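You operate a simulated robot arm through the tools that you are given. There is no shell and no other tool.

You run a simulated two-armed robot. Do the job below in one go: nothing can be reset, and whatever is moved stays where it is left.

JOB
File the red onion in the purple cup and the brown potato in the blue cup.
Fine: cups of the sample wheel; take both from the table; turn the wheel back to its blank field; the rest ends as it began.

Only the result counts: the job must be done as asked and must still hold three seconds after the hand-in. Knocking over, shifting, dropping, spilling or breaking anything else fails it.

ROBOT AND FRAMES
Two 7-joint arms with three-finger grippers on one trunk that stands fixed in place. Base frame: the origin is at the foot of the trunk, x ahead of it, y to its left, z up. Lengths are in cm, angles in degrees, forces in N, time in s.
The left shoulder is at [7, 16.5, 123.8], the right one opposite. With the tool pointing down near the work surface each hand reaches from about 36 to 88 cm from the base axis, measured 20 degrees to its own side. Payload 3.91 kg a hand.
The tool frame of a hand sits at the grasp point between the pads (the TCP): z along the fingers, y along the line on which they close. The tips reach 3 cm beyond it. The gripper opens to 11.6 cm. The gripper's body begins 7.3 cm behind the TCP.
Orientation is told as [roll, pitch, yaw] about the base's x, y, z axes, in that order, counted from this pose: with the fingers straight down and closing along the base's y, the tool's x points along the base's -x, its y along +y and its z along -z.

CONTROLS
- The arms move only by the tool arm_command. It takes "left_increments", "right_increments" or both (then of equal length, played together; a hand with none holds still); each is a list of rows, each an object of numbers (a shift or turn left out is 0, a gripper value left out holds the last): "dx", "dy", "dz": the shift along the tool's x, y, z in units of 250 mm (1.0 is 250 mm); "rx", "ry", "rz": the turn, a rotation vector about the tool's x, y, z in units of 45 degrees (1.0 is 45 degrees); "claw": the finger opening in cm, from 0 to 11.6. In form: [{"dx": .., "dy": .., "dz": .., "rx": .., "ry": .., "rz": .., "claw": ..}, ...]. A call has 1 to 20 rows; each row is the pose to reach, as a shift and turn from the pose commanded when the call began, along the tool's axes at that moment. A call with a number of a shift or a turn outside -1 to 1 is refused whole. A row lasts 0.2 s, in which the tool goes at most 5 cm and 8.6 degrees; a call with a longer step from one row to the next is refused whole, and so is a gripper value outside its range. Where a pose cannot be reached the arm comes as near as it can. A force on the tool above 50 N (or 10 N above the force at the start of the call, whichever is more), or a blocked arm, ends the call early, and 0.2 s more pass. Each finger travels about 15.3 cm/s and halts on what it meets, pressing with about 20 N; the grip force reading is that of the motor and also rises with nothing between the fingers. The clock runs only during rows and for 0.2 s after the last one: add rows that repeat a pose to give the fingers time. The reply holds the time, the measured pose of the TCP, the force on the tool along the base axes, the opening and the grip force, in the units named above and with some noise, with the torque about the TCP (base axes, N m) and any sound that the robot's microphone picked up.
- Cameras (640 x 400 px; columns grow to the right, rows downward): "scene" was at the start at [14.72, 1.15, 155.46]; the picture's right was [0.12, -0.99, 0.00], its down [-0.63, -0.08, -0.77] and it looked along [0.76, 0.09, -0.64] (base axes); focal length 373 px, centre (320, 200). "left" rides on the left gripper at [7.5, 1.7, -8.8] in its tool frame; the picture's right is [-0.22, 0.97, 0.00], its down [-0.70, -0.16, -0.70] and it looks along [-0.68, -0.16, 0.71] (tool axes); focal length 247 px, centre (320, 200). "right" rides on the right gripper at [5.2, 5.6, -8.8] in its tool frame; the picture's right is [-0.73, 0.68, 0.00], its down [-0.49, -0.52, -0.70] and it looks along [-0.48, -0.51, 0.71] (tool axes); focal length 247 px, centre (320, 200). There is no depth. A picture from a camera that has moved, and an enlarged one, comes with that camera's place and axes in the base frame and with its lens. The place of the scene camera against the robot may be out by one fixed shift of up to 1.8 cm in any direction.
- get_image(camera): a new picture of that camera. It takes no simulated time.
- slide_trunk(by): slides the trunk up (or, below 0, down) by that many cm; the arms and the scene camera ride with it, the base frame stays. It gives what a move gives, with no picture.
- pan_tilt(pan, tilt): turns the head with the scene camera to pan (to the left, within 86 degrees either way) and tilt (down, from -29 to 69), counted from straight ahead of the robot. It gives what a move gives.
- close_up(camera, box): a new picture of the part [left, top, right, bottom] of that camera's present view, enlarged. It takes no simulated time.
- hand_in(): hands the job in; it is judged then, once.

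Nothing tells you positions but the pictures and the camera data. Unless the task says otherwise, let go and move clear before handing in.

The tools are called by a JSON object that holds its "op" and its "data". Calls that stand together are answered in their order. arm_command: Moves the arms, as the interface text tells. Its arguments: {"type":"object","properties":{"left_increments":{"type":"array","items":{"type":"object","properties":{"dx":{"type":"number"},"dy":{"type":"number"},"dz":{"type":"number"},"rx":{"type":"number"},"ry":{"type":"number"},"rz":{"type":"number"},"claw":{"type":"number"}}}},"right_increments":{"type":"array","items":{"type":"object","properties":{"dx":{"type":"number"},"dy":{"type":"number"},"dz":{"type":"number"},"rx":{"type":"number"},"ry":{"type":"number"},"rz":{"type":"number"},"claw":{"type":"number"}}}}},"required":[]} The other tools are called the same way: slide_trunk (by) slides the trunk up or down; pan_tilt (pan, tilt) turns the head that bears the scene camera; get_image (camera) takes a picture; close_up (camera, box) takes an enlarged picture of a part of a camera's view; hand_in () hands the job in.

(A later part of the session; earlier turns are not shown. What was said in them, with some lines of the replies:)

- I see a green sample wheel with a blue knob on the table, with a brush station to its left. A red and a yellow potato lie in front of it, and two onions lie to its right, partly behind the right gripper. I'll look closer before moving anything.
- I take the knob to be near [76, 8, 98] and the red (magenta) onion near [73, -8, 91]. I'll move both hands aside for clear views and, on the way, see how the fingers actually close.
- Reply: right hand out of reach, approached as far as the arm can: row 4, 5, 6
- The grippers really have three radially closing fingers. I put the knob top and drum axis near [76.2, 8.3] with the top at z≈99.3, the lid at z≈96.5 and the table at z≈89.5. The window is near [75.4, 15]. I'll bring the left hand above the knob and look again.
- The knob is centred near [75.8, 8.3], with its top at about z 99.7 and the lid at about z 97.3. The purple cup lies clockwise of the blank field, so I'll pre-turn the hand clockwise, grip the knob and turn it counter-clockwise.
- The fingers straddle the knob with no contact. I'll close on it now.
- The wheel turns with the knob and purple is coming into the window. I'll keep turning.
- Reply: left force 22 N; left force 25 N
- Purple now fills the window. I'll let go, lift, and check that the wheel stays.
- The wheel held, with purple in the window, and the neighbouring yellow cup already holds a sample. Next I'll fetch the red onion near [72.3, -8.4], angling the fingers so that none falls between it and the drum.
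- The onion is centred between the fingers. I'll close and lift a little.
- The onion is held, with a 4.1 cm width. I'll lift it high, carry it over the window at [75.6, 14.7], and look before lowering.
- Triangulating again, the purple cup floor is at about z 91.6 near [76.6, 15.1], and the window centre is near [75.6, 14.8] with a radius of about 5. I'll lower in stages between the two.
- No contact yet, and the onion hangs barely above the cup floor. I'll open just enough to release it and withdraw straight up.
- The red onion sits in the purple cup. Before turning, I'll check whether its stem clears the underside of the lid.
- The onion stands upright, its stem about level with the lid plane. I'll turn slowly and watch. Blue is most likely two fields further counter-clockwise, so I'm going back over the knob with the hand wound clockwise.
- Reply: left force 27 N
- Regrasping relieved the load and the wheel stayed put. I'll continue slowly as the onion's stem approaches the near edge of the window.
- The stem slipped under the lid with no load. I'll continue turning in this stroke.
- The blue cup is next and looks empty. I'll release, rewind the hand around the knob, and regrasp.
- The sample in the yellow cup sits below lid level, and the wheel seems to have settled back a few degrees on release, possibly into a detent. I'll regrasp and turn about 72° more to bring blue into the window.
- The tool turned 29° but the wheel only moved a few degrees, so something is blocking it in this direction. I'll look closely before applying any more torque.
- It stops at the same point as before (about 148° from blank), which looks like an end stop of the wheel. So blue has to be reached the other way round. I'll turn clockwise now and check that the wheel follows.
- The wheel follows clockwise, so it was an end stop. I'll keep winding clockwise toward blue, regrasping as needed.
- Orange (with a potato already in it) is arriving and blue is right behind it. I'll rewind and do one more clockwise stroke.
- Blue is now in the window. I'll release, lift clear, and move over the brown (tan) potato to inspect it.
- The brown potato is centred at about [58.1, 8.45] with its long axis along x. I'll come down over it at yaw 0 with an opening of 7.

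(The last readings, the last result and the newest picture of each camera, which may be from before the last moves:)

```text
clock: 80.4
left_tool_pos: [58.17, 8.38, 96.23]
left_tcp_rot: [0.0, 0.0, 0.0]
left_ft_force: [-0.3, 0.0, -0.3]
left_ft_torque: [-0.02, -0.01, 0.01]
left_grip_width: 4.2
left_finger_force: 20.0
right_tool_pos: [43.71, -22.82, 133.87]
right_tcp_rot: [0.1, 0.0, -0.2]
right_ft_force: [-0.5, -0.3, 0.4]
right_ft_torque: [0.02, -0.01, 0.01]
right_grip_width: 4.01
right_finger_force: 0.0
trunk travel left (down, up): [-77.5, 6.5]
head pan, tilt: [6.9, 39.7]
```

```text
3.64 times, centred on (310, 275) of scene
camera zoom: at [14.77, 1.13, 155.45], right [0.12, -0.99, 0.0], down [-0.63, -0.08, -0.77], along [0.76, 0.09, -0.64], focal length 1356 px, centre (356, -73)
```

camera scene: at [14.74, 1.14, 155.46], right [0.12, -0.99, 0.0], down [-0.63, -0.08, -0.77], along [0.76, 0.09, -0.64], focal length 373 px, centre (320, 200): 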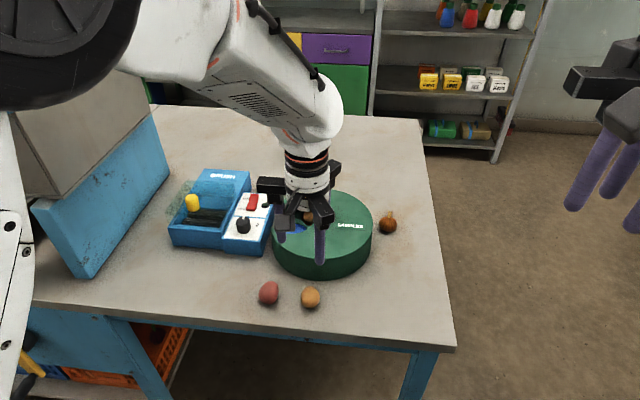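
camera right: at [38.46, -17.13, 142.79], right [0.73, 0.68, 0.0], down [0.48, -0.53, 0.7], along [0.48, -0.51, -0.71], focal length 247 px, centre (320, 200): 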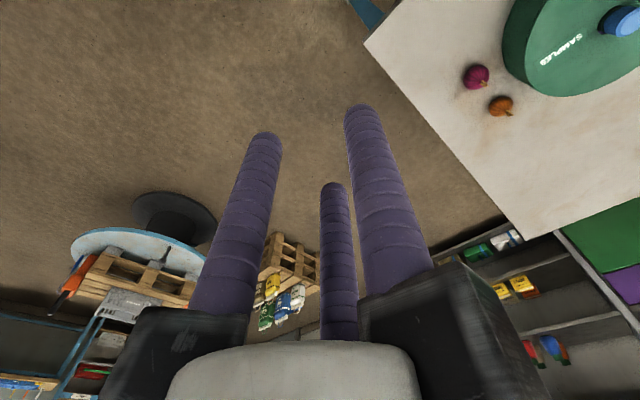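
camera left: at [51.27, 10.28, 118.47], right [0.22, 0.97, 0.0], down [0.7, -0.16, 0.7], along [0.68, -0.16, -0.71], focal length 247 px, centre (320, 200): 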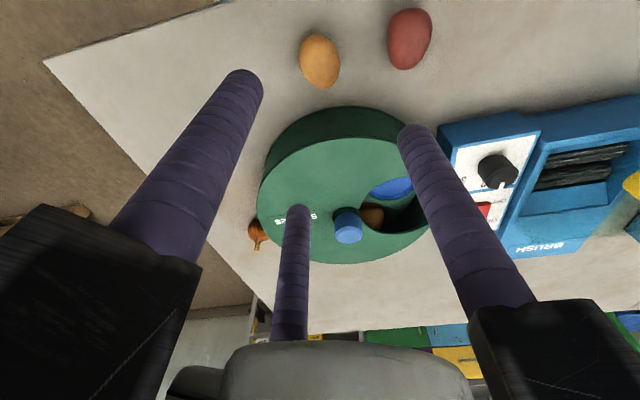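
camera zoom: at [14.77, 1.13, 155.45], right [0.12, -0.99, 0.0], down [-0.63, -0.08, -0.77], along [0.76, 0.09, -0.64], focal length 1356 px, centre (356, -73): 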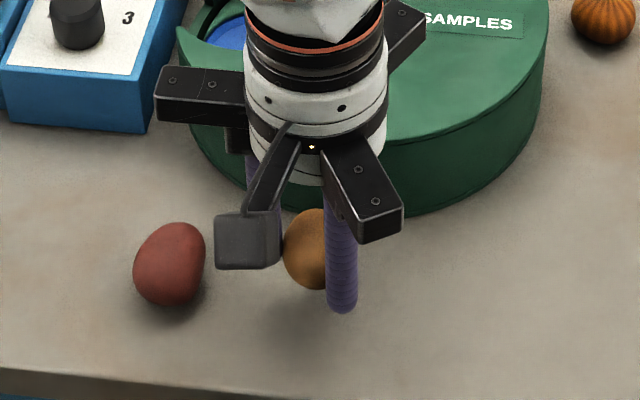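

The potato is held. I'll lift it well clear and carry it over the window.

{"op": "arm_command", "data": {"left_increments": [{"dz": -0.17, "claw": 2.5}, {"dz": -0.34, "claw": 2.5}, {"dz": -0.51, "claw": 2.5}, {"dz": -0.64, "dx": -0.1, "dy": 0.03, "claw": 2.5}, {"dz": -0.64, "dx": -0.27, "dy": 0.09, "claw": 2.5}, {"dz": -0.64, "dx": -0.44, "dy": 0.16, "claw": 2.5}, {"dz": -0.64, "dx": -0.6, "dy": 0.22, "claw": 2.5}, {"dz": -0.64, "dx": -0.7, "dy": 0.257, "claw": 2.5}, {"dz": -0.64, "dx": -0.7, "dy": 0.257, "claw": 2.5}]}}

{"op": "get_image", "data": {"camera": "left"}}

{"op": "close_up", "data": {"camera": "left", "box": [220, 0, 400, 140]}}

{"op": "close_up", "data": {"camera": "scene", "box": [240, 130, 380, 280]}}

```text
clock: 82.4
left_tool_pos: [75.15, 15.2, 112.4]
left_tcp_rot: [0.0, 0.1, -0.2]
left_ft_force: [0.8, 0.2, -0.7]
left_ft_torque: [0.02, 0.0, 0.01]
left_grip_width: 4.18
left_finger_force: 19.8
right_tool_pos: [43.56, -22.7, 133.83]
right_tcp_rot: [0.2, -0.1, -0.2]
right_ft_force: [0.4, -0.8, -0.4]
right_ft_torque: [0.03, -0.06, 0.0]
right_grip_width: 4.01
right_finger_force: 0.1
trunk travel left (down, up): [-77.5, 6.5]
head pan, tilt: [6.9, 39.7]
```

```text
taken
camera left: at [67.85, 17.01, 121.17], right [0.23, 0.97, 0.0], down [0.7, -0.16, 0.7], along [0.68, -0.16, -0.71], focal length 247 px, centre (320, 200)
```

left: 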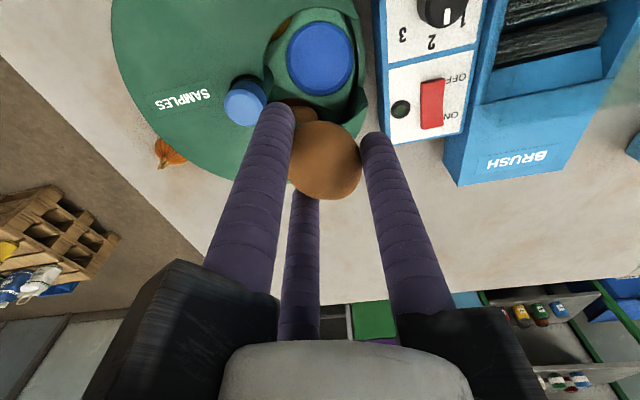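

```text
2.86 times, centred on (310, 70) of left
camera zoom: at [67.85, 17.01, 121.17], right [0.23, 0.97, 0.0], down [0.7, -0.16, 0.7], along [0.68, -0.16, -0.71], focal length 706 px, centre (349, 571)
```

zoom: 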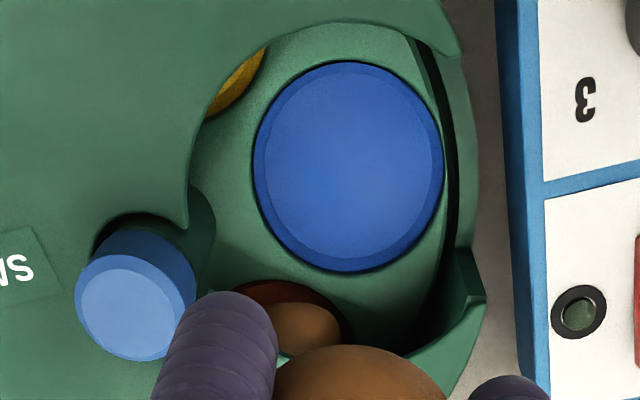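

```text
2.67 times, centred on (310, 205) of scene
camera zoom: at [14.63, 1.11, 155.47], right [0.12, -0.99, 0.0], down [-0.63, -0.08, -0.77], along [0.76, 0.09, -0.64], focal length 994 px, centre (347, 187)
```

zoom: 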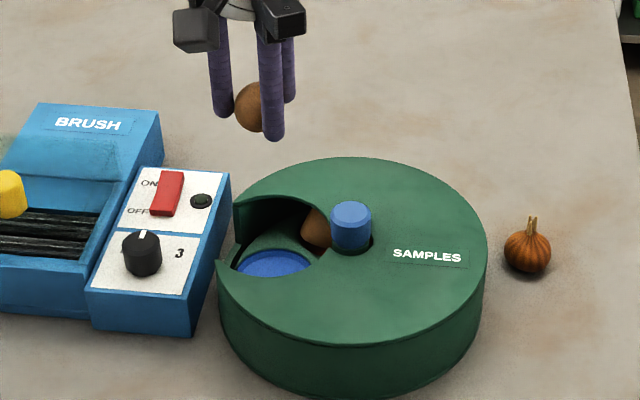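

The empty blue cup is almost directly below at about [75.1, 15.15]. I'll lower in stages as before.

{"op": "arm_command", "data": {"left_increments": [{"dx": -0.006, "dy": -0.008, "dz": 0.12, "claw": 2.5}, {"dx": -0.006, "dy": -0.008, "dz": 0.24, "claw": 2.5}, {"dx": -0.006, "dy": -0.008, "dz": 0.36, "claw": 2.5}, {"dx": -0.006, "dy": -0.008, "dz": 0.45, "claw": 2.5}, {"dx": -0.006, "dy": -0.008, "dz": 0.45, "claw": 2.5}]}}

{"op": "get_image", "data": {"camera": "left"}}

{"op": "close_up", "data": {"camera": "scene", "box": [240, 130, 380, 280]}}

```text
clock: 83.6
left_tool_pos: [75.47, 14.7, 100.92]
left_tcp_rot: [0.0, -0.1, -0.2]
left_ft_force: [-0.9, -0.4, -1.5]
left_ft_torque: [0.03, 0.0, -0.04]
left_grip_width: 4.2
left_finger_force: 19.9
right_tool_pos: [43.57, -22.72, 133.75]
right_tcp_rot: [0.1, 0.0, -0.2]
right_ft_force: [0.5, 0.7, -0.6]
right_ft_torque: [-0.01, 0.0, -0.02]
right_grip_width: 4.0
right_finger_force: 0.0
trunk travel left (down, up): [-77.5, 6.5]
head pan, tilt: [6.9, 39.7]
```

```text
taken
camera left: at [68.07, 16.55, 109.7], right [0.22, 0.97, 0.0], down [0.7, -0.16, 0.7], along [0.68, -0.16, -0.71], focal length 247 px, centre (320, 200)
```

left: 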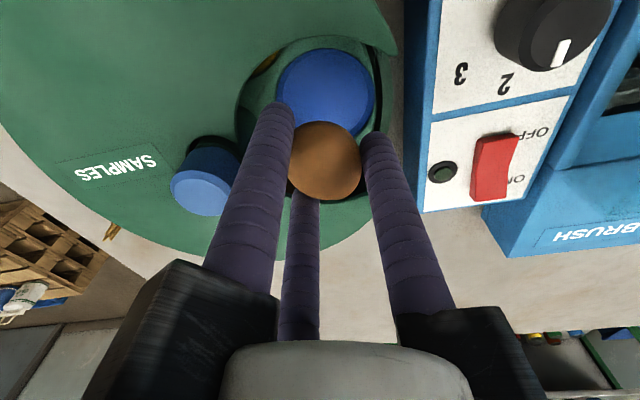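

```text
2.67 times, centred on (310, 205) of scene
camera zoom: at [14.67, 1.12, 155.46], right [0.12, -0.99, 0.0], down [-0.63, -0.08, -0.77], along [0.76, 0.09, -0.64], focal length 994 px, centre (347, 187)
```

zoom: 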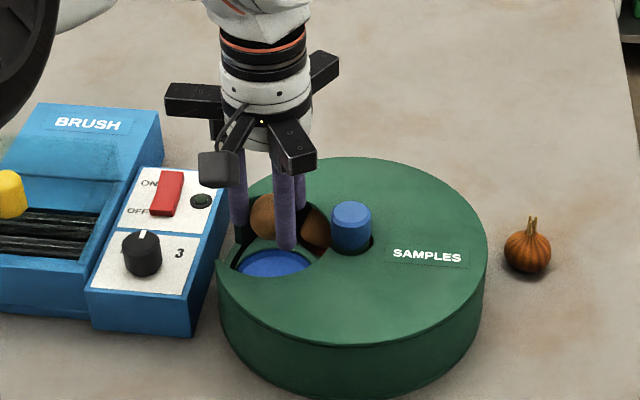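

A fingertip at 330° would come close to the potato already in the orange cup. I'll turn the hand 45° so a gap faces that side before going deeper.

{"op": "arm_command", "data": {"left_increments": [{"dx": 0.003, "dy": 0.012, "rz": -0.17, "claw": 2.5}, {"dx": 0.003, "dy": 0.012, "rz": -0.34, "claw": 2.5}, {"dx": 0.003, "dy": 0.012, "rz": -0.51, "claw": 2.5}, {"dx": 0.003, "dy": 0.012, "rz": -0.68, "claw": 2.5}, {"dx": 0.003, "dy": 0.012, "rz": -0.85, "claw": 2.5}, {"dx": 0.003, "dy": 0.012, "rz": -1.0, "claw": 2.5}, {"dx": 0.003, "dy": 0.012, "rz": -1.0, "claw": 2.5}]}}

{"op": "get_image", "data": {"camera": "left"}}

{"op": "close_up", "data": {"camera": "scene", "box": [260, 150, 360, 250]}}

```text
clock: 85.2
left_tool_pos: [75.52, 14.81, 100.82]
left_tcp_rot: [0.0, 0.0, 45.0]
left_ft_force: [0.1, 0.9, -0.3]
left_ft_torque: [0.03, 0.0, 0.03]
left_grip_width: 4.18
left_finger_force: 20.1
right_tool_pos: [43.76, -22.64, 133.88]
right_tcp_rot: [0.1, -0.2, -0.1]
right_ft_force: [1.0, -0.3, -0.5]
right_ft_torque: [0.03, 0.03, 0.02]
right_grip_width: 4.01
right_finger_force: 0.1
trunk travel left (down, up): [-77.5, 6.5]
head pan, tilt: [6.9, 39.7]
```

```text
taken
camera left: at [69.17, 10.89, 109.62], right [-0.53, 0.85, 0.0], down [0.61, 0.38, 0.7], along [0.59, 0.37, -0.71], focal length 247 px, centre (320, 200)
```

left: 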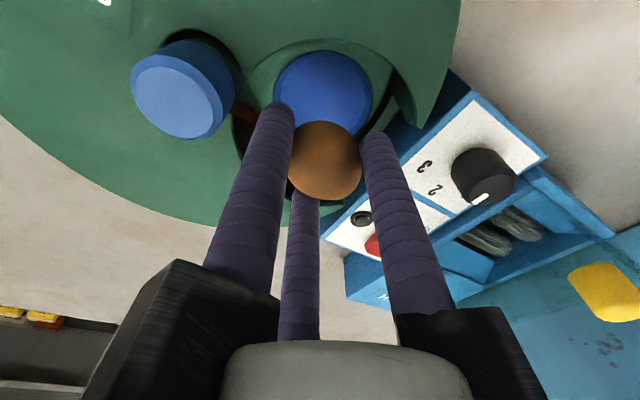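

```text
4.00 times, centred on (310, 200) of scene
camera zoom: at [14.74, 1.14, 155.46], right [0.12, -0.99, 0.0], down [-0.63, -0.08, -0.77], along [0.76, 0.09, -0.64], focal length 1491 px, centre (360, 200)
```

zoom: 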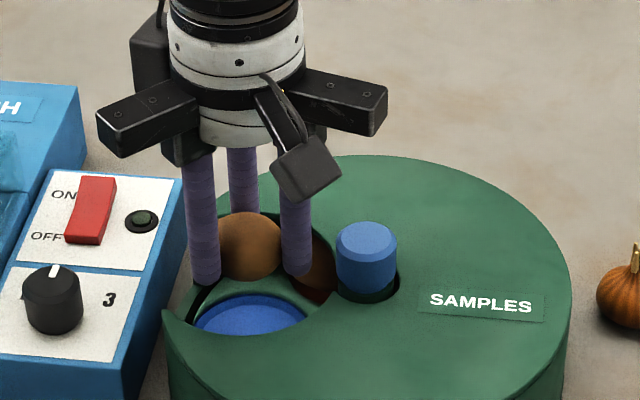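

{"op": "arm_command", "data": {"left_increments": [{"dy": 0.01, "dz": 0.04, "claw": 2.5}, {"dy": 0.01, "dz": 0.08, "claw": 2.5}, {"dy": 0.01, "dz": 0.113, "claw": 2.5}, {"dy": 0.01, "dz": 0.113, "claw": 2.5}]}}

{"op": "close_up", "data": {"camera": "left", "box": [200, 20, 440, 240]}}

{"op": "close_up", "data": {"camera": "scene", "box": [260, 150, 360, 250]}}

```text
clock: 86.2
left_tool_pos: [75.41, 14.98, 97.94]
left_tcp_rot: [-0.1, 0.1, 44.9]
left_ft_force: [-0.1, 0.2, -1.0]
left_ft_torque: [0.01, 0.04, 0.01]
left_grip_width: 4.18
left_finger_force: 20.1
right_tool_pos: [43.6, -22.78, 133.89]
right_tcp_rot: [0.1, -0.2, -0.2]
right_ft_force: [0.8, -0.4, -0.6]
right_ft_torque: [0.03, 0.0, 0.0]
right_grip_width: 4.0
right_finger_force: 0.1
trunk travel left (down, up): [-77.5, 6.5]
head pan, tilt: [6.9, 39.7]
```

```text
1.82 times, centred on (320, 130) of left
camera zoom: at [69.05, 11.12, 106.78], right [-0.53, 0.85, 0.0], down [0.61, 0.38, 0.7], along [0.59, 0.37, -0.71], focal length 449 px, centre (320, 327)
```

zoom: 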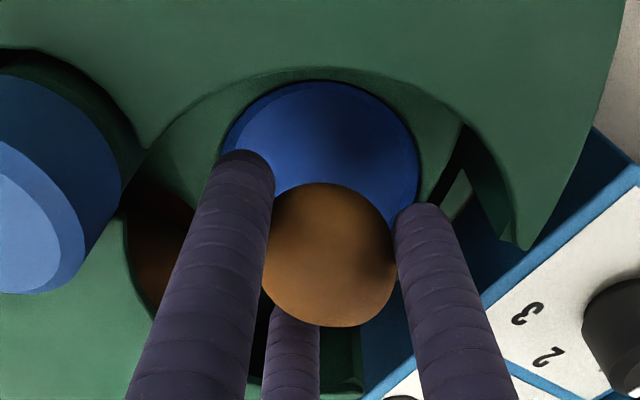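

```text
4.00 times, centred on (310, 200) of scene
camera zoom: at [14.72, 1.14, 155.46], right [0.12, -0.99, 0.0], down [-0.63, -0.08, -0.77], along [0.76, 0.09, -0.64], focal length 1491 px, centre (360, 200)
```

zoom: 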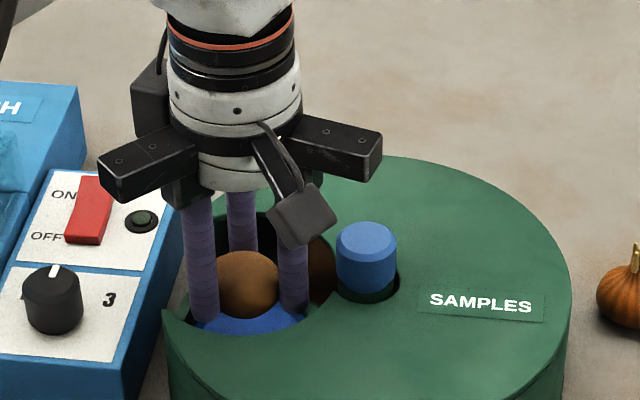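

{"op": "arm_command", "data": {"left_increments": [{"dz": 0.025, "claw": 2.5}, {"dz": 0.05, "claw": 2.5}, {"dz": 0.066, "claw": 2.5}, {"dz": 0.066, "claw": 2.5}]}}

{"op": "close_up", "data": {"camera": "left", "box": [200, 20, 440, 240]}}

{"op": "close_up", "data": {"camera": "scene", "box": [260, 150, 360, 250]}}

```text
clock: 87.2
left_tool_pos: [75.41, 15.23, 96.47]
left_tcp_rot: [0.0, 0.0, 44.9]
left_ft_force: [-1.0, 0.0, 0.2]
left_ft_torque: [-0.03, -0.01, -0.01]
left_grip_width: 4.18
left_finger_force: 20.0
right_tool_pos: [43.63, -22.71, 133.88]
right_tcp_rot: [0.1, 0.0, -0.1]
right_ft_force: [-0.1, 1.2, -0.1]
right_ft_torque: [0.0, 0.01, -0.03]
right_grip_width: 4.0
right_finger_force: 0.0
trunk travel left (down, up): [-77.5, 6.5]
head pan, tilt: [6.9, 39.7]
```

```text
1.82 times, centred on (320, 130) of left
camera zoom: at [69.07, 11.18, 105.17], right [-0.53, 0.85, 0.0], down [0.61, 0.38, 0.7], along [0.59, 0.37, -0.71], focal length 449 px, centre (320, 327)
```

zoom: 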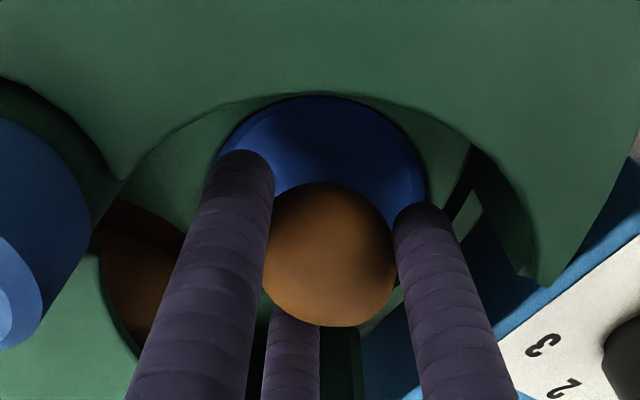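

```text
4.00 times, centred on (310, 200) of scene
camera zoom: at [14.74, 1.14, 155.46], right [0.12, -0.99, 0.0], down [-0.63, -0.08, -0.77], along [0.76, 0.09, -0.64], focal length 1491 px, centre (360, 200)
```

zoom: 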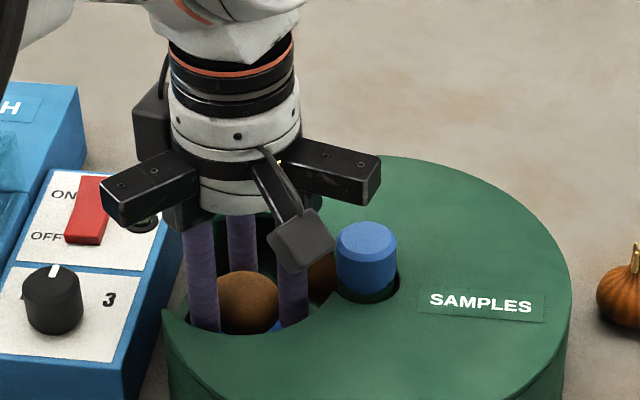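

{"op": "arm_command", "data": {"left_increments": [{"claw": 4.6}, {"claw": 5.2}, {"claw": 5.2}, {"claw": 5.2}, {"dz": -0.03, "claw": 5.2}, {"dz": -0.08, "claw": 5.2}, {"dz": -0.16, "claw": 5.2}, {"dz": -0.3, "claw": 5.2}, {"dz": -0.45, "claw": 5.2}, {"dz": -0.62, "claw": 5.2}, {"dz": -0.62, "claw": 7.0}]}}

{"op": "get_image", "data": {"camera": "left"}}

{"op": "close_up", "data": {"camera": "scene", "box": [270, 170, 350, 250]}}

```text
clock: 89.6
left_tool_pos: [75.07, 15.03, 111.8]
left_tcp_rot: [0.1, 0.0, 44.9]
left_ft_force: [0.7, -0.4, -0.1]
left_ft_torque: [0.01, 0.04, -0.01]
left_grip_width: 6.97
left_finger_force: 0.0
right_tool_pos: [43.77, -22.74, 133.83]
right_tcp_rot: [0.1, 0.0, -0.2]
right_ft_force: [0.3, -0.6, 0.0]
right_ft_torque: [-0.05, 0.05, -0.04]
right_grip_width: 4.02
right_finger_force: 0.1
trunk travel left (down, up): [-77.5, 6.5]
head pan, tilt: [6.9, 39.7]
```

```text
taken
camera left: at [68.78, 11.03, 120.5], right [-0.53, 0.85, 0.0], down [0.61, 0.38, 0.7], along [0.59, 0.37, -0.71], focal length 247 px, centre (320, 200)
```

left: 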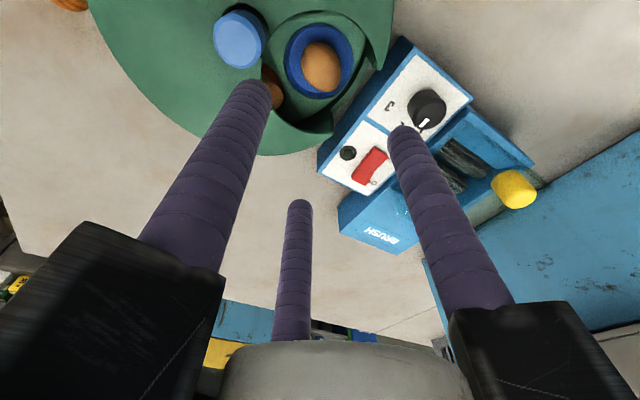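

```text
5.00 times, centred on (310, 210) of scene
camera zoom: at [14.78, 1.14, 155.45], right [0.12, -0.99, 0.0], down [-0.63, -0.08, -0.77], along [0.76, 0.09, -0.64], focal length 1864 px, centre (370, 150)
```

zoom: 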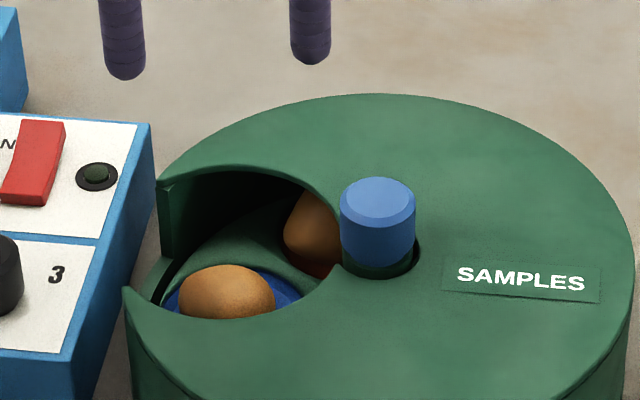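

The potato is in the blue cup. Now I'll go back over the knob, wound clockwise, to turn the wheel counter-clockwise about 144° to the blank field.

{"op": "arm_command", "data": {"left_increments": [{"dx": 0.06, "dy": -0.07, "rz": 0.17, "claw": 8}, {"dx": 0.12, "dy": -0.14, "rz": 0.34, "claw": 8}, {"dx": 0.182, "dy": -0.21, "rz": 0.51, "claw": 8}, {"dx": 0.182, "dy": -0.21, "rz": 0.68, "claw": 8}, {"dx": 0.182, "dy": -0.21, "rz": 0.85, "claw": 8}, {"dx": 0.182, "dy": -0.21, "rz": 1.0, "claw": 8}]}}

{"op": "arm_command", "data": {"left_increments": [{"rz": 0.17, "dz": 0.05, "claw": 8}, {"rz": 0.34, "dz": 0.1, "claw": 8}, {"rz": 0.51, "dz": 0.15, "claw": 8}, {"rz": 0.68, "dz": 0.2, "claw": 8}, {"rz": 0.85, "dz": 0.25, "claw": 8}, {"rz": 1.0, "dz": 0.3, "claw": 8}, {"rz": 1.0, "dz": 0.3, "claw": 8}]}}

{"op": "close_up", "data": {"camera": "left", "box": [200, 0, 440, 200]}}

{"op": "close_up", "data": {"camera": "scene", "box": [270, 170, 350, 250]}}

```text
clock: 91.0
left_tool_pos: [75.96, 8.17, 112.02]
left_tcp_rot: [-0.1, 0.0, -0.2]
left_ft_force: [-0.1, 0.8, 0.1]
left_ft_torque: [0.0, 0.0, -0.01]
left_grip_width: 7.99
left_finger_force: 0.1
right_tool_pos: [43.76, -22.8, 133.84]
right_tcp_rot: [0.2, -0.1, -0.2]
right_ft_force: [0.0, -0.4, -0.3]
right_ft_torque: [0.03, -0.04, 0.01]
right_grip_width: 4.0
right_finger_force: 0.0
trunk travel left (down, up): [-77.5, 6.5]
head pan, tilt: [6.9, 39.7]
```

```text
clock: 92.6
left_tool_pos: [75.66, 8.2, 104.6]
left_tcp_rot: [0.2, 0.0, -45.2]
left_ft_force: [-0.3, 0.8, -0.1]
left_ft_torque: [-0.01, -0.01, -0.01]
left_grip_width: 8.0
left_finger_force: 0.1
right_tool_pos: [43.67, -22.91, 133.79]
right_tcp_rot: [0.1, -0.1, -0.1]
right_ft_force: [0.2, 0.8, -0.5]
right_ft_torque: [0.03, 0.01, 0.0]
right_grip_width: 4.01
right_finger_force: 0.0
trunk travel left (down, up): [-77.5, 6.5]
head pan, tilt: [6.9, 39.7]
```

```text
2.00 times, centred on (320, 100) of left
camera zoom: at [71.75, 14.8, 113.23], right [0.85, 0.53, 0.0], down [0.38, -0.61, 0.7], along [0.37, -0.59, -0.71], focal length 494 px, centre (320, 400)
```

zoom: 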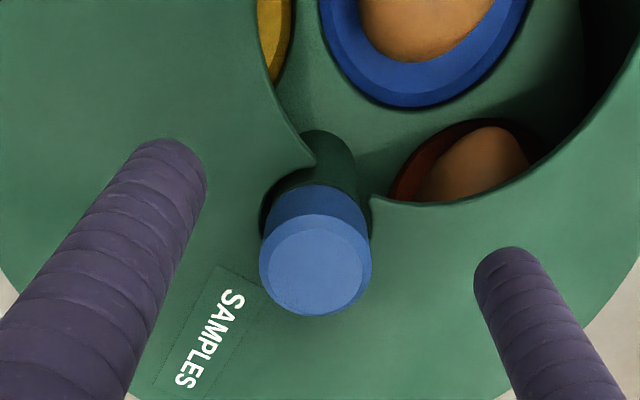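

```text
5.00 times, centred on (310, 210) of scene
camera zoom: at [14.72, 1.12, 155.46], right [0.12, -0.99, 0.0], down [-0.63, -0.08, -0.77], along [0.76, 0.09, -0.64], focal length 1864 px, centre (370, 150)
```

zoom: 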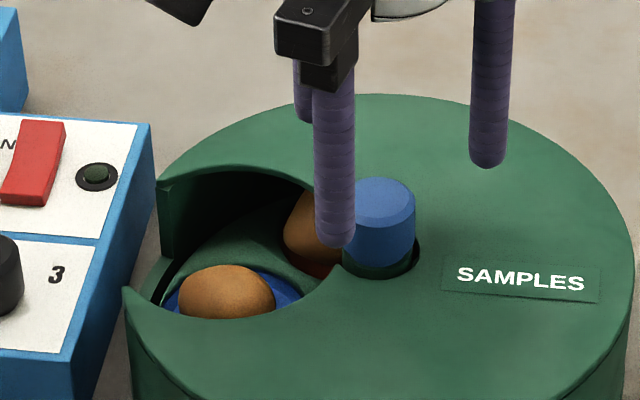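

{"op": "arm_command", "data": {"left_increments": [{"dx": 0.003, "dy": -0.006, "rz": 0.17, "claw": 8}, {"dx": 0.003, "dy": -0.006, "rz": 0.34, "claw": 8}, {"dx": 0.003, "dy": -0.006, "rz": 0.51, "claw": 8}, {"dx": 0.003, "dy": -0.006, "dz": 0.04, "rz": 0.66, "claw": 8}, {"dx": 0.003, "dy": -0.006, "dz": 0.1, "rz": 0.66, "claw": 8}, {"dx": 0.003, "dy": -0.006, "dz": 0.148, "rz": 0.66, "claw": 8}, {"dx": 0.003, "dy": -0.006, "dz": 0.148, "rz": 0.66, "claw": 8}]}}

{"op": "close_up", "data": {"camera": "left", "box": [200, 40, 440, 240]}}

```text
clock: 94.2
left_tool_pos: [75.68, 8.17, 100.64]
left_tcp_rot: [0.1, 0.0, -74.8]
left_ft_force: [-0.7, 0.1, -0.1]
left_ft_torque: [-0.05, 0.01, -0.01]
left_grip_width: 7.99
left_finger_force: 0.1
right_tool_pos: [43.63, -22.75, 134.0]
right_tcp_rot: [0.1, -0.1, 0.0]
right_ft_force: [-0.4, 0.2, 0.7]
right_ft_torque: [-0.02, 0.01, -0.03]
right_grip_width: 4.01
right_finger_force: 0.1
trunk travel left (down, up): [-77.5, 6.5]
head pan, tilt: [6.9, 39.7]
```

```text
2.00 times, centred on (320, 140) of left
camera zoom: at [75.55, 15.84, 109.5], right [1.0, 0.04, 0.0], down [0.03, -0.71, 0.7], along [0.03, -0.7, -0.71], focal length 494 px, centre (320, 320)
```

zoom: 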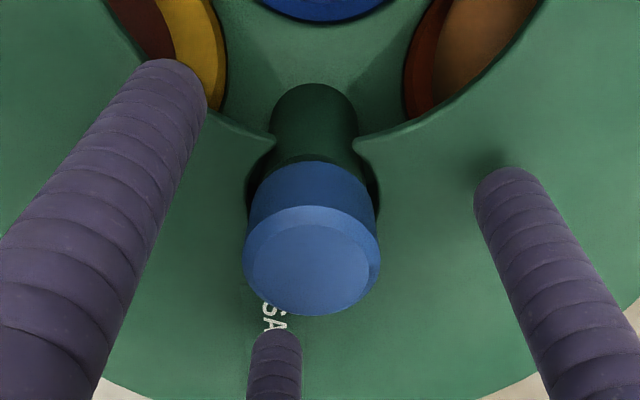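

{"op": "arm_command", "data": {"left_increments": [{"dx": 0.004, "dy": -0.007, "dz": -0.008, "claw": 7}, {"dx": 0.004, "dy": -0.007, "dz": -0.008, "claw": 5}, {"dx": 0.004, "dy": -0.007, "dz": -0.008, "claw": 3.5}, {"dx": 0.004, "dy": -0.007, "dz": -0.008, "claw": 2}, {"dx": 0.004, "dy": -0.007, "dz": -0.008, "claw": 2}, {"dx": 0.004, "dy": -0.007, "dz": -0.008, "claw": 2}]}}

{"op": "arm_command", "data": {"left_increments": [{"rz": -0.1, "claw": 2}, {"rz": -0.2, "claw": 2}, {"rz": -0.3, "claw": 2}, {"rz": -0.4, "claw": 2}, {"rz": -0.5, "claw": 2}, {"rz": -0.6, "claw": 2}, {"rz": -0.7, "claw": 2}, {"rz": -0.8, "claw": 2}, {"rz": -0.9, "claw": 2}, {"rz": -1.0, "claw": 2}, {"rz": -1.0, "claw": 2}]}}

{"op": "close_up", "data": {"camera": "scene", "box": [270, 170, 350, 250]}}

{"op": "close_up", "data": {"camera": "left", "box": [240, 0, 480, 200]}}

```text
clock: 95.6
left_tool_pos: [75.54, 8.14, 101.07]
left_tcp_rot: [0.0, 0.1, -74.8]
left_ft_force: [1.0, 2.0, -0.3]
left_ft_torque: [0.26, -0.02, 0.02]
left_grip_width: 3.33
left_finger_force: 45.1
right_tool_pos: [43.54, -22.76, 133.83]
right_tcp_rot: [0.1, -0.1, 0.0]
right_ft_force: [0.0, -0.3, 0.7]
right_ft_torque: [0.01, 0.0, 0.01]
right_grip_width: 3.96
right_finger_force: 0.1
trunk travel left (down, up): [-77.5, 6.5]
head pan, tilt: [6.9, 39.7]
```

```text
clock: 98.0
left_tool_pos: [75.63, 8.25, 100.97]
left_tcp_rot: [0.0, -0.2, -29.7]
left_ft_force: [5.8, 2.2, 9.6]
left_ft_torque: [0.41, 0.35, 0.04]
left_grip_width: 3.34
left_finger_force: 44.7
right_tool_pos: [43.6, -22.7, 133.86]
right_tcp_rot: [0.1, -0.1, -0.2]
right_ft_force: [-0.5, -0.7, -0.6]
right_ft_torque: [-0.04, -0.01, -0.04]
right_grip_width: 3.97
right_finger_force: 0.1
trunk travel left (down, up): [-77.5, 6.5]
head pan, tilt: [6.9, 39.7]
```

```text
5.00 times, centred on (310, 210) of scene
camera zoom: at [14.71, 1.18, 155.47], right [0.12, -0.99, 0.0], down [-0.63, -0.08, -0.77], along [0.76, 0.09, -0.64], focal length 1864 px, centre (370, 150)
```

zoom: 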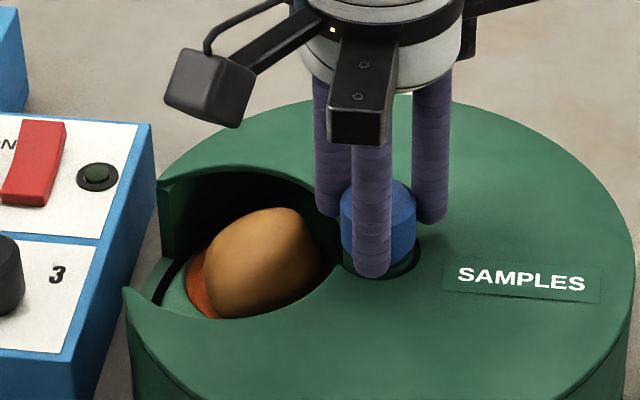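

```text
2.00 times, centred on (360, 100) of left
camera zoom: at [69.99, 13.51, 109.74], right [0.68, 0.74, 0.0], down [0.52, -0.48, 0.7], along [0.52, -0.47, -0.71], focal length 494 px, centre (240, 400)
```

zoom: 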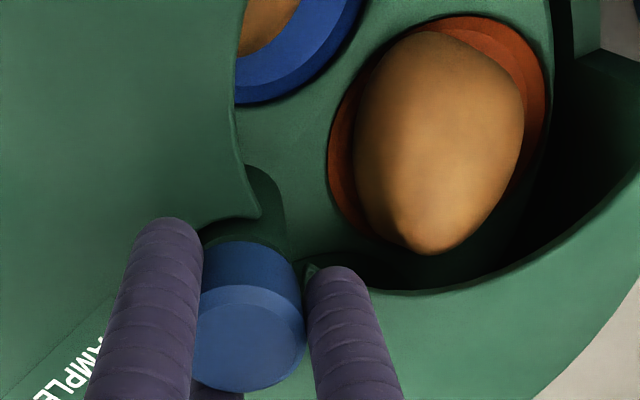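

{"op": "arm_command", "data": {"left_increments": [{"rz": -0.1, "claw": 2}, {"rz": -0.2, "claw": 2}, {"rz": -0.3, "claw": 2}, {"rz": -0.4, "claw": 2}, {"rz": -0.5, "claw": 2}, {"rz": -0.6, "claw": 2}, {"rz": -0.7, "claw": 2}, {"rz": -0.8, "claw": 2}, {"rz": -0.9, "claw": 2}, {"rz": -1.0, "claw": 2}, {"rz": -1.0, "claw": 2}]}}

{"op": "close_up", "data": {"camera": "scene", "box": [270, 170, 350, 250]}}

{"op": "close_up", "data": {"camera": "left", "box": [260, 0, 500, 200]}}

```text
clock: 100.4
left_tool_pos: [75.51, 8.19, 101.1]
left_tcp_rot: [0.0, 0.1, 15.3]
left_ft_force: [3.7, 6.8, 11.3]
left_ft_torque: [0.37, -0.37, 0.01]
left_grip_width: 3.35
left_finger_force: 44.8
right_tool_pos: [43.53, -22.71, 133.95]
right_tcp_rot: [0.1, -0.1, 0.0]
right_ft_force: [0.6, -0.3, -0.5]
right_ft_torque: [0.02, -0.02, 0.02]
right_grip_width: 4.01
right_finger_force: 0.0
trunk travel left (down, up): [-77.5, 6.5]
head pan, tilt: [6.9, 39.7]
```

```text
5.00 times, centred on (310, 210) of scene
camera zoom: at [14.61, 1.22, 155.47], right [0.12, -0.99, 0.0], down [-0.63, -0.08, -0.77], along [0.76, 0.09, -0.64], focal length 1864 px, centre (370, 150)
```

zoom: 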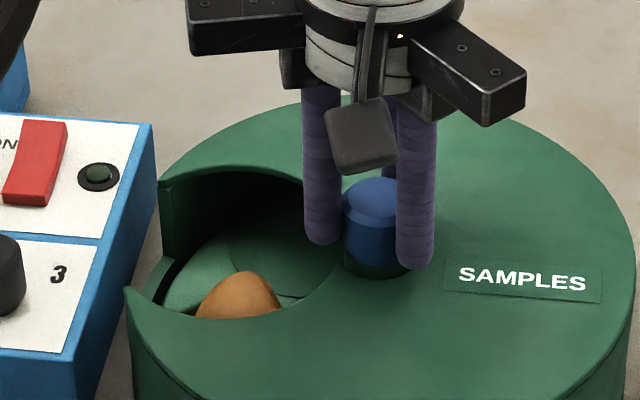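

```text
2.00 times, centred on (380, 100) of left
camera zoom: at [67.96, 8.01, 109.74], right [-0.04, 1.0, 0.0], down [0.71, 0.03, 0.7], along [0.7, 0.03, -0.71], focal length 494 px, centre (200, 400)
```

zoom: 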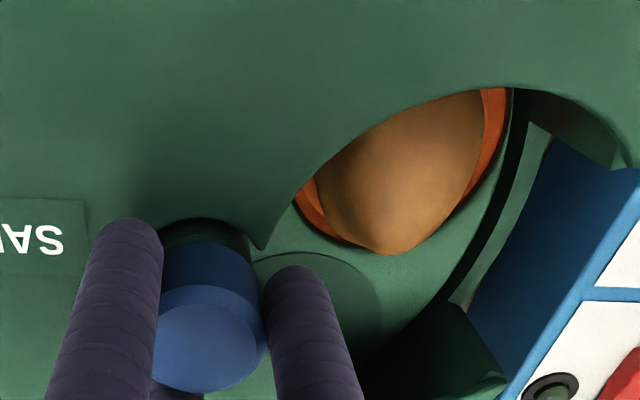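

{"op": "arm_command", "data": {"left_increments": [{"rz": -0.1, "claw": 2}, {"rz": -0.2, "claw": 2}, {"rz": -0.3, "claw": 2}, {"rz": -0.4, "claw": 2}, {"rz": -0.5, "claw": 2}, {"rz": -0.6, "claw": 2}, {"rz": -0.7, "claw": 2}, {"rz": -0.7, "claw": 2}]}}

{"op": "arm_command", "data": {"left_increments": [{"claw": 5}, {"claw": 6.5}, {"claw": 6.5}, {"rz": 0.17, "claw": 6.5}, {"rz": 0.34, "claw": 6.5}, {"rz": 0.51, "claw": 6.5}, {"rz": 0.68, "claw": 6.5}, {"rz": 0.85, "claw": 6.5}, {"rz": 1.0, "claw": 6.5}, {"rz": 1.0, "claw": 6.5}]}}

{"op": "close_up", "data": {"camera": "scene", "box": [260, 180, 390, 280]}}

{"op": "get_image", "data": {"camera": "left"}}

```text
clock: 102.2
left_tool_pos: [75.55, 8.24, 101.07]
left_tcp_rot: [0.0, 0.0, 46.8]
left_ft_force: [0.8, 10.9, 9.0]
left_ft_torque: [0.47, -0.35, 0.04]
left_grip_width: 3.36
left_finger_force: 45.0
right_tool_pos: [43.58, -22.54, 133.95]
right_tcp_rot: [0.0, -0.1, -0.1]
right_ft_force: [-0.6, 0.4, -0.1]
right_ft_torque: [0.0, -0.02, -0.01]
right_grip_width: 4.0
right_finger_force: 0.0
trunk travel left (down, up): [-77.5, 6.5]
head pan, tilt: [6.9, 39.7]
```

```text
clock: 104.4
left_tool_pos: [75.39, 8.08, 100.86]
left_tcp_rot: [0.1, 0.1, 1.6]
left_ft_force: [0.2, 0.2, 0.4]
left_ft_torque: [0.0, -0.02, -0.03]
left_grip_width: 6.51
left_finger_force: 0.0
right_tool_pos: [43.62, -22.75, 133.73]
right_tcp_rot: [0.0, -0.2, -0.1]
right_ft_force: [0.0, 0.3, 0.0]
right_ft_torque: [-0.01, 0.02, 0.02]
right_grip_width: 4.02
right_finger_force: 0.1
trunk travel left (down, up): [-77.5, 6.5]
head pan, tilt: [6.9, 39.7]
```

```text
4.00 times, centred on (325, 230) of scene
camera zoom: at [14.72, 1.14, 155.46], right [0.12, -0.99, 0.0], down [-0.63, -0.08, -0.77], along [0.76, 0.09, -0.64], focal length 1491 px, centre (300, 80)
```

zoom: 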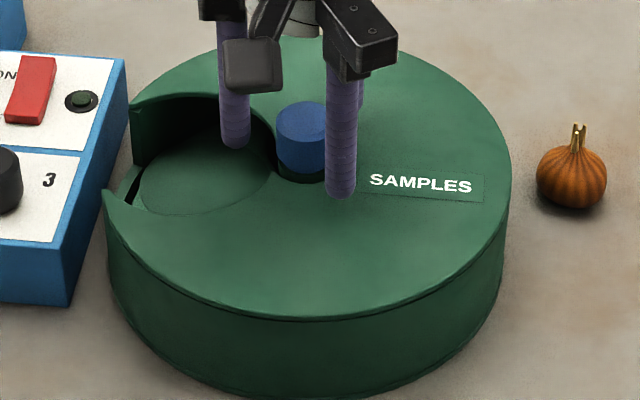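

```text
taken
camera left: at [68.09, 9.69, 109.66], right [0.2, 0.98, 0.0], down [0.7, -0.14, 0.7], along [0.69, -0.14, -0.71], focal length 247 px, centre (320, 200)
```

left: 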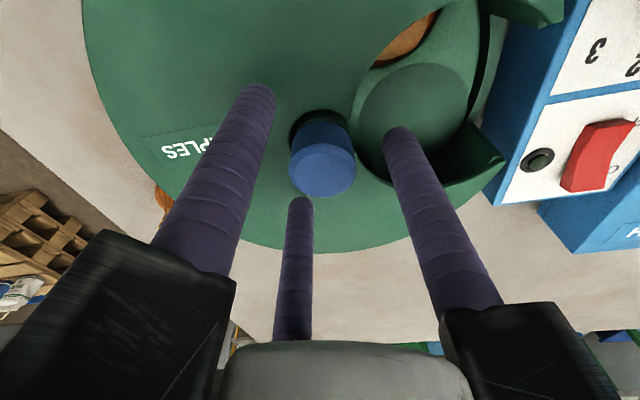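

The blank field is nearly there and about 24° more is needed. I'll regrasp and turn.

{"op": "arm_command", "data": {"left_increments": [{"claw": 5}, {"claw": 3.5}, {"claw": 2}, {"claw": 2}, {"claw": 2}, {"rz": -0.1, "claw": 2}, {"rz": -0.2, "claw": 2}, {"rz": -0.3, "claw": 2}, {"rz": -0.4, "claw": 2}, {"rz": -0.5, "claw": 2}, {"rz": -0.5, "claw": 2}]}}

{"op": "arm_command", "data": {"left_increments": [{"claw": 5}, {"claw": 7}, {"claw": 7}, {"dz": -0.1, "claw": 8}, {"dz": -0.25, "claw": 8}, {"dz": -0.4, "claw": 8}, {"dz": -0.4, "rz": 0.17, "claw": 8}, {"dz": -0.4, "rz": 0.34, "claw": 8}, {"dz": -0.4, "rz": 0.53, "claw": 8}, {"dz": -0.4, "rz": 0.53, "claw": 8}]}}

{"op": "close_up", "data": {"camera": "scene", "box": [260, 180, 390, 280]}}

{"op": "close_up", "data": {"camera": "left", "box": [240, 0, 440, 180]}}

```text
clock: 106.8
left_tool_pos: [75.5, 8.32, 100.9]
left_tcp_rot: [0.0, 0.0, 24.4]
left_ft_force: [-1.3, 8.9, -1.3]
left_ft_torque: [0.13, -0.36, -0.03]
left_grip_width: 3.33
left_finger_force: 45.3
right_tool_pos: [43.7, -22.65, 134.02]
right_tcp_rot: [0.0, -0.1, -0.1]
right_ft_force: [-0.4, -1.1, -0.3]
right_ft_torque: [-0.02, 0.0, -0.02]
right_grip_width: 4.0
right_finger_force: 0.0
trunk travel left (down, up): [-77.5, 6.5]
head pan, tilt: [6.9, 39.7]
```

```text
clock: 109.0
left_tool_pos: [75.42, 8.12, 110.93]
left_tcp_rot: [0.1, 0.0, 0.2]
left_ft_force: [0.1, 0.0, 0.3]
left_ft_torque: [-0.01, -0.02, -0.01]
left_grip_width: 7.99
left_finger_force: 0.1
right_tool_pos: [43.66, -22.66, 133.76]
right_tcp_rot: [0.1, 0.0, -0.1]
right_ft_force: [0.0, 0.0, 0.0]
right_ft_torque: [0.0, 0.01, 0.01]
right_grip_width: 3.99
right_finger_force: 0.1
trunk travel left (down, up): [-77.5, 6.5]
head pan, tilt: [6.9, 39.7]
```

```text
4.00 times, centred on (325, 230) of scene
camera zoom: at [14.76, 1.13, 155.45], right [0.12, -0.99, 0.0], down [-0.63, -0.08, -0.77], along [0.76, 0.09, -0.64], focal length 1491 px, centre (300, 80)
```

zoom: 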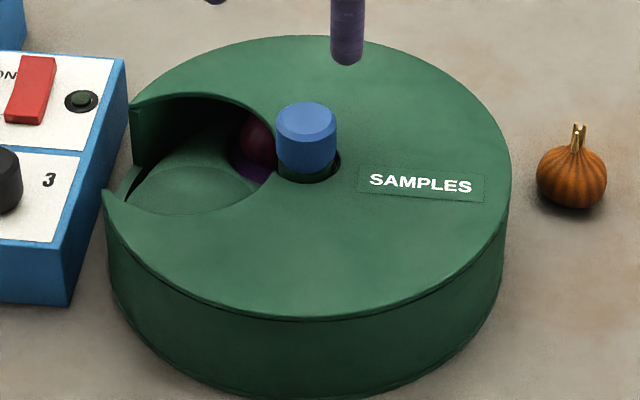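

```text
2.22 times, centred on (340, 90) of left
camera zoom: at [68.08, 9.93, 119.7], right [0.22, 0.98, 0.0], down [0.7, -0.16, 0.7], along [0.68, -0.15, -0.71], focal length 549 px, centre (276, 444)
```

zoom: 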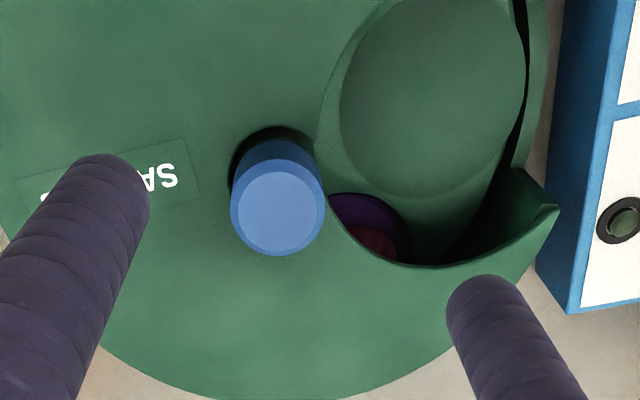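

To check the blank field precisely, I'll put the hand at the same pose as my early reference picture and compare the two.

{"op": "arm_command", "data": {"left_increments": [{"dx": -0.029, "dy": 0.016, "dz": -0.007, "claw": 8}, {"dx": -0.029, "dy": 0.016, "dz": -0.007, "claw": 8}]}}

{"op": "close_up", "data": {"camera": "left", "box": [240, 0, 440, 180]}}

```text
clock: 109.6
left_tool_pos: [76.31, 8.62, 111.09]
left_tcp_rot: [-0.1, 0.0, 0.5]
left_ft_force: [0.3, -0.4, 0.3]
left_ft_torque: [0.0, -0.03, 0.0]
left_grip_width: 8.01
left_finger_force: 0.0
right_tool_pos: [43.6, -22.58, 133.83]
right_tcp_rot: [0.2, -0.1, -0.1]
right_ft_force: [-0.6, -0.4, 0.2]
right_ft_torque: [-0.01, 0.03, 0.01]
right_grip_width: 4.0
right_finger_force: 0.0
trunk travel left (down, up): [-77.5, 6.5]
head pan, tilt: [6.9, 39.7]
```

```text
2.22 times, centred on (340, 90) of left
camera zoom: at [68.88, 10.28, 119.87], right [0.22, 0.98, 0.0], down [0.7, -0.16, 0.7], along [0.68, -0.15, -0.71], focal length 549 px, centre (276, 444)
```

zoom: 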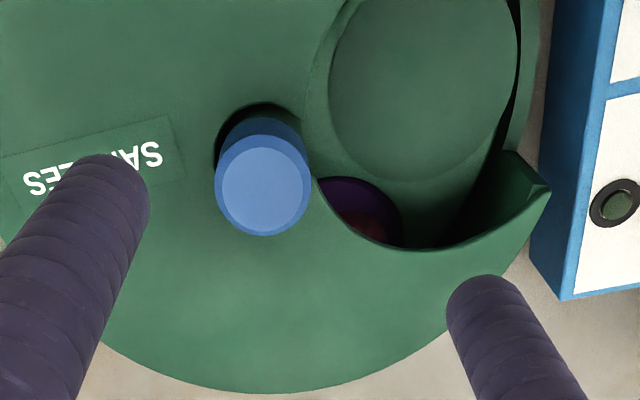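

{"op": "arm_command", "data": {"left_increments": [{"dx": 0.012, "dy": -0.013, "dz": 0.05, "rz": 0.16, "claw": 8}, {"dx": 0.012, "dy": -0.013, "dz": 0.1, "rz": 0.33, "claw": 8}, {"dx": 0.012, "dy": -0.013, "dz": 0.15, "rz": 0.49, "claw": 8}, {"dx": 0.012, "dy": -0.013, "dz": 0.2, "rz": 0.65, "claw": 8}, {"dx": 0.012, "dy": -0.013, "dz": 0.257, "rz": 0.807, "claw": 8}, {"dx": 0.012, "dy": -0.013, "dz": 0.257, "rz": 0.807, "claw": 8}]}}

{"op": "close_up", "data": {"camera": "left", "box": [240, 0, 440, 180]}}

```text
clock: 111.0
left_tool_pos: [75.96, 8.07, 104.86]
left_tcp_rot: [0.0, 0.0, -36.0]
left_ft_force: [0.1, -0.5, 0.9]
left_ft_torque: [0.02, -0.01, 0.01]
left_grip_width: 8.02
left_finger_force: 0.0
right_tool_pos: [43.55, -22.75, 133.82]
right_tcp_rot: [0.0, -0.2, -0.1]
right_ft_force: [-0.2, -0.1, -0.9]
right_ft_torque: [0.01, -0.04, 0.03]
right_grip_width: 4.03
right_finger_force: 0.0
trunk travel left (down, up): [-77.5, 6.5]
head pan, tilt: [6.9, 39.7]
```

```text
2.22 times, centred on (340, 90) of left
camera zoom: at [71.05, 13.98, 113.62], right [0.75, 0.66, 0.0], down [0.47, -0.54, 0.7], along [0.46, -0.53, -0.71], focal length 549 px, centre (276, 444)
```

zoom: 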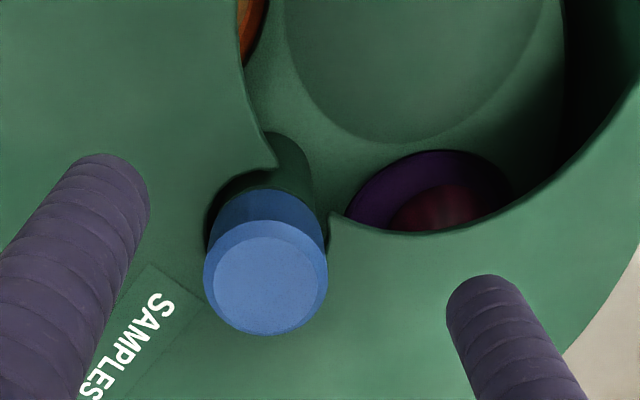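

The wheel matches the opening reference to within about a degree: blank field in the window, purple (with the onion) and orange peeking out just as before. I'll lift clear and take both hands back to about where they began.

{"op": "arm_command", "data": {"left_increments": [{"dz": -0.15, "claw": 8}, {"dz": -0.33, "claw": 8}, {"dz": -0.5, "claw": 8}, {"dz": -0.67, "claw": 8}, {"dz": -0.8, "dx": 0.1, "dy": 0.05, "rz": -0.1, "claw": 8}, {"dz": -0.8, "dx": 0.26, "dy": 0.12, "rz": -0.25, "claw": 10}, {"dz": -0.8, "dx": 0.42, "dy": 0.2, "rz": -0.4, "claw": 11.6}, {"dz": -0.8, "dx": 0.58, "dy": 0.28, "rz": -0.55, "claw": 11.6}, {"dz": -0.8, "dx": 0.74, "dy": 0.36, "rz": -0.7, "claw": 11.6}, {"dz": -0.8, "dx": 0.796, "dy": 0.381, "rz": -0.8, "claw": 11.6}, {"dz": -0.8, "dx": 0.796, "dy": 0.381, "rz": -0.8, "claw": 11.6}]}}

{"op": "get_image", "data": {"camera": "scene"}}

{"op": "close_up", "data": {"camera": "scene", "box": [240, 170, 440, 320]}}

{"op": "close_up", "data": {"camera": "left", "box": [140, 0, 460, 200]}}

```text
clock: 113.4
left_tool_pos: [65.62, 27.81, 124.72]
left_tcp_rot: [0.0, 0.0, 0.1]
left_ft_force: [0.6, 0.0, 0.7]
left_ft_torque: [-0.01, 0.04, 0.03]
left_grip_width: 11.58
left_finger_force: 0.0
right_tool_pos: [43.7, -22.8, 133.92]
right_tcp_rot: [0.2, -0.1, -0.2]
right_ft_force: [-0.1, -0.3, -0.6]
right_ft_torque: [0.02, 0.03, 0.01]
right_grip_width: 4.0
right_finger_force: 0.0
trunk travel left (down, up): [-77.5, 6.5]
head pan, tilt: [6.9, 39.7]
```

```text
taken
camera scene: at [14.76, 1.1, 155.45], right [0.12, -0.99, 0.0], down [-0.63, -0.08, -0.77], along [0.76, 0.09, -0.64], focal length 373 px, centre (320, 200)
```

scene: 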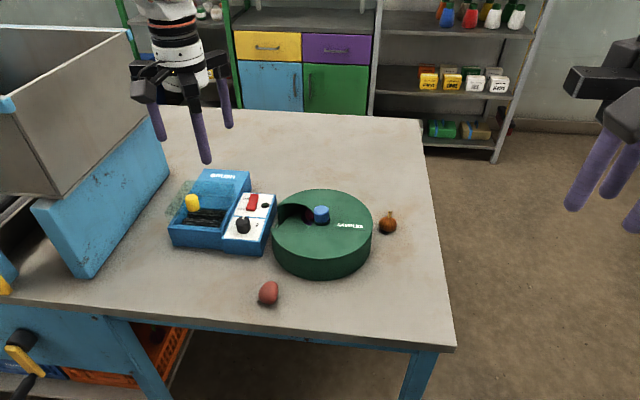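

```text
2.67 times, centred on (340, 245) of scene
camera zoom: at [14.76, 1.1, 155.45], right [0.12, -0.99, 0.0], down [-0.63, -0.08, -0.77], along [0.76, 0.09, -0.64], focal length 994 px, centre (267, 80)
```

zoom: 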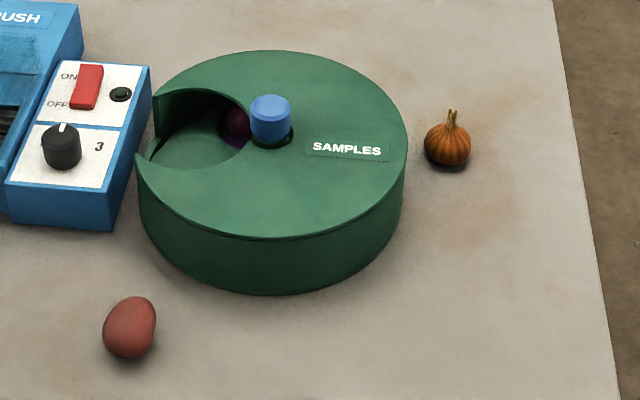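

```text
2.00 times, centred on (300, 100) of left
camera zoom: at [58.28, 29.6, 133.42], right [0.22, 0.98, 0.0], down [0.7, -0.16, 0.7], along [0.68, -0.15, -0.71], focal length 494 px, centre (360, 400)
```

zoom: 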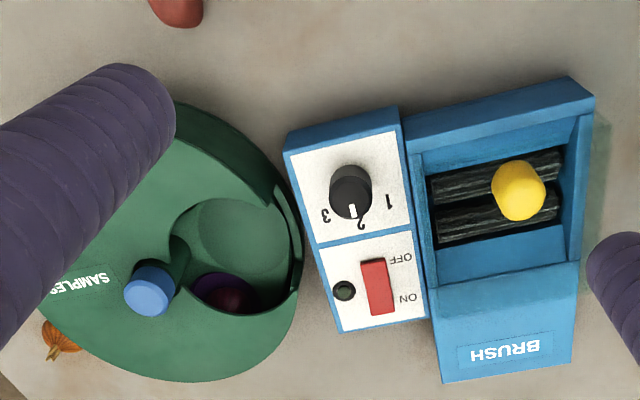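

Everything matches the opening pictures except that the onion and the brown potato are now filed. I'll also bring the right hand back toward where it began.

{"op": "arm_command", "data": {"right_increments": [{"dx": 0.1, "dy": 0.14, "claw": 4}, {"dx": 0.2, "dy": 0.28, "claw": 6}, {"dx": 0.3, "dy": 0.42, "claw": 9}, {"dx": 0.38, "dy": 0.52, "claw": 11.6}, {"dx": 0.38, "dy": 0.52, "claw": 11.6}]}}

{"op": "get_image", "data": {"camera": "scene"}}

```text
clock: 114.6
left_tool_pos: [65.57, 27.79, 124.68]
left_tcp_rot: [0.0, 0.0, 0.1]
left_ft_force: [-0.1, -0.1, 0.0]
left_ft_torque: [0.0, -0.03, 0.06]
left_grip_width: 11.63
left_finger_force: 0.3
right_tool_pos: [34.08, -9.7, 133.73]
right_tcp_rot: [0.1, 0.0, 0.0]
right_ft_force: [0.0, -0.1, 0.1]
right_ft_torque: [0.04, 0.02, -0.04]
right_grip_width: 11.6
right_finger_force: 0.1
trunk travel left (down, up): [-77.5, 6.5]
head pan, tilt: [6.9, 39.7]
```

```text
taken
camera scene: at [14.75, 1.07, 155.46], right [0.12, -0.99, 0.0], down [-0.63, -0.08, -0.77], along [0.76, 0.09, -0.64], focal length 373 px, centre (320, 200)
```

scene: 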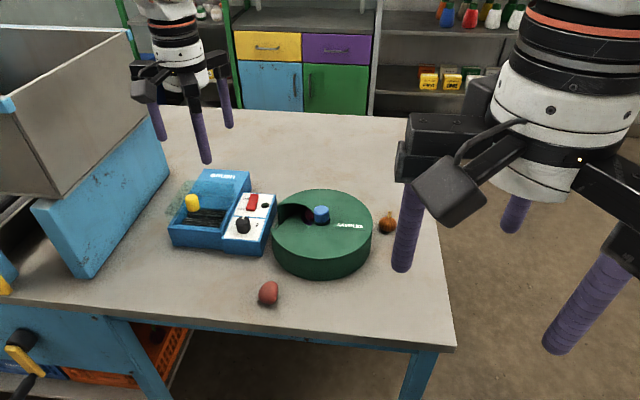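

Both hands are back where they started. The red onion is in the purple cup, the brown potato is in the blue cup, the blank field is in the window, and everything else is unchanged. I'm handing in.

{"op": "hand_in", "data": {}}

```text
The job is handed in.
```

The red onion is in the purple cup and the brown potato is in the blue cup. I've handed the job in, but no verdict has come back.

- **Wheel:** it is back on its blank field. Compared with the pictures from the start, it lines up to within about a degree.
- **End stop:** the wheel jammed once, at what looks like an end stop between the yellow and blue cups. I went the other way round to reach blue.
- **Filed items:** the onion was still visible in its cup at the end. I last saw the potato in the blue cup just before it turned under the lid.
- **Everything else:** the brown onion, red potato, brush station and drum are where they were. Both hands are open and back near where they began.
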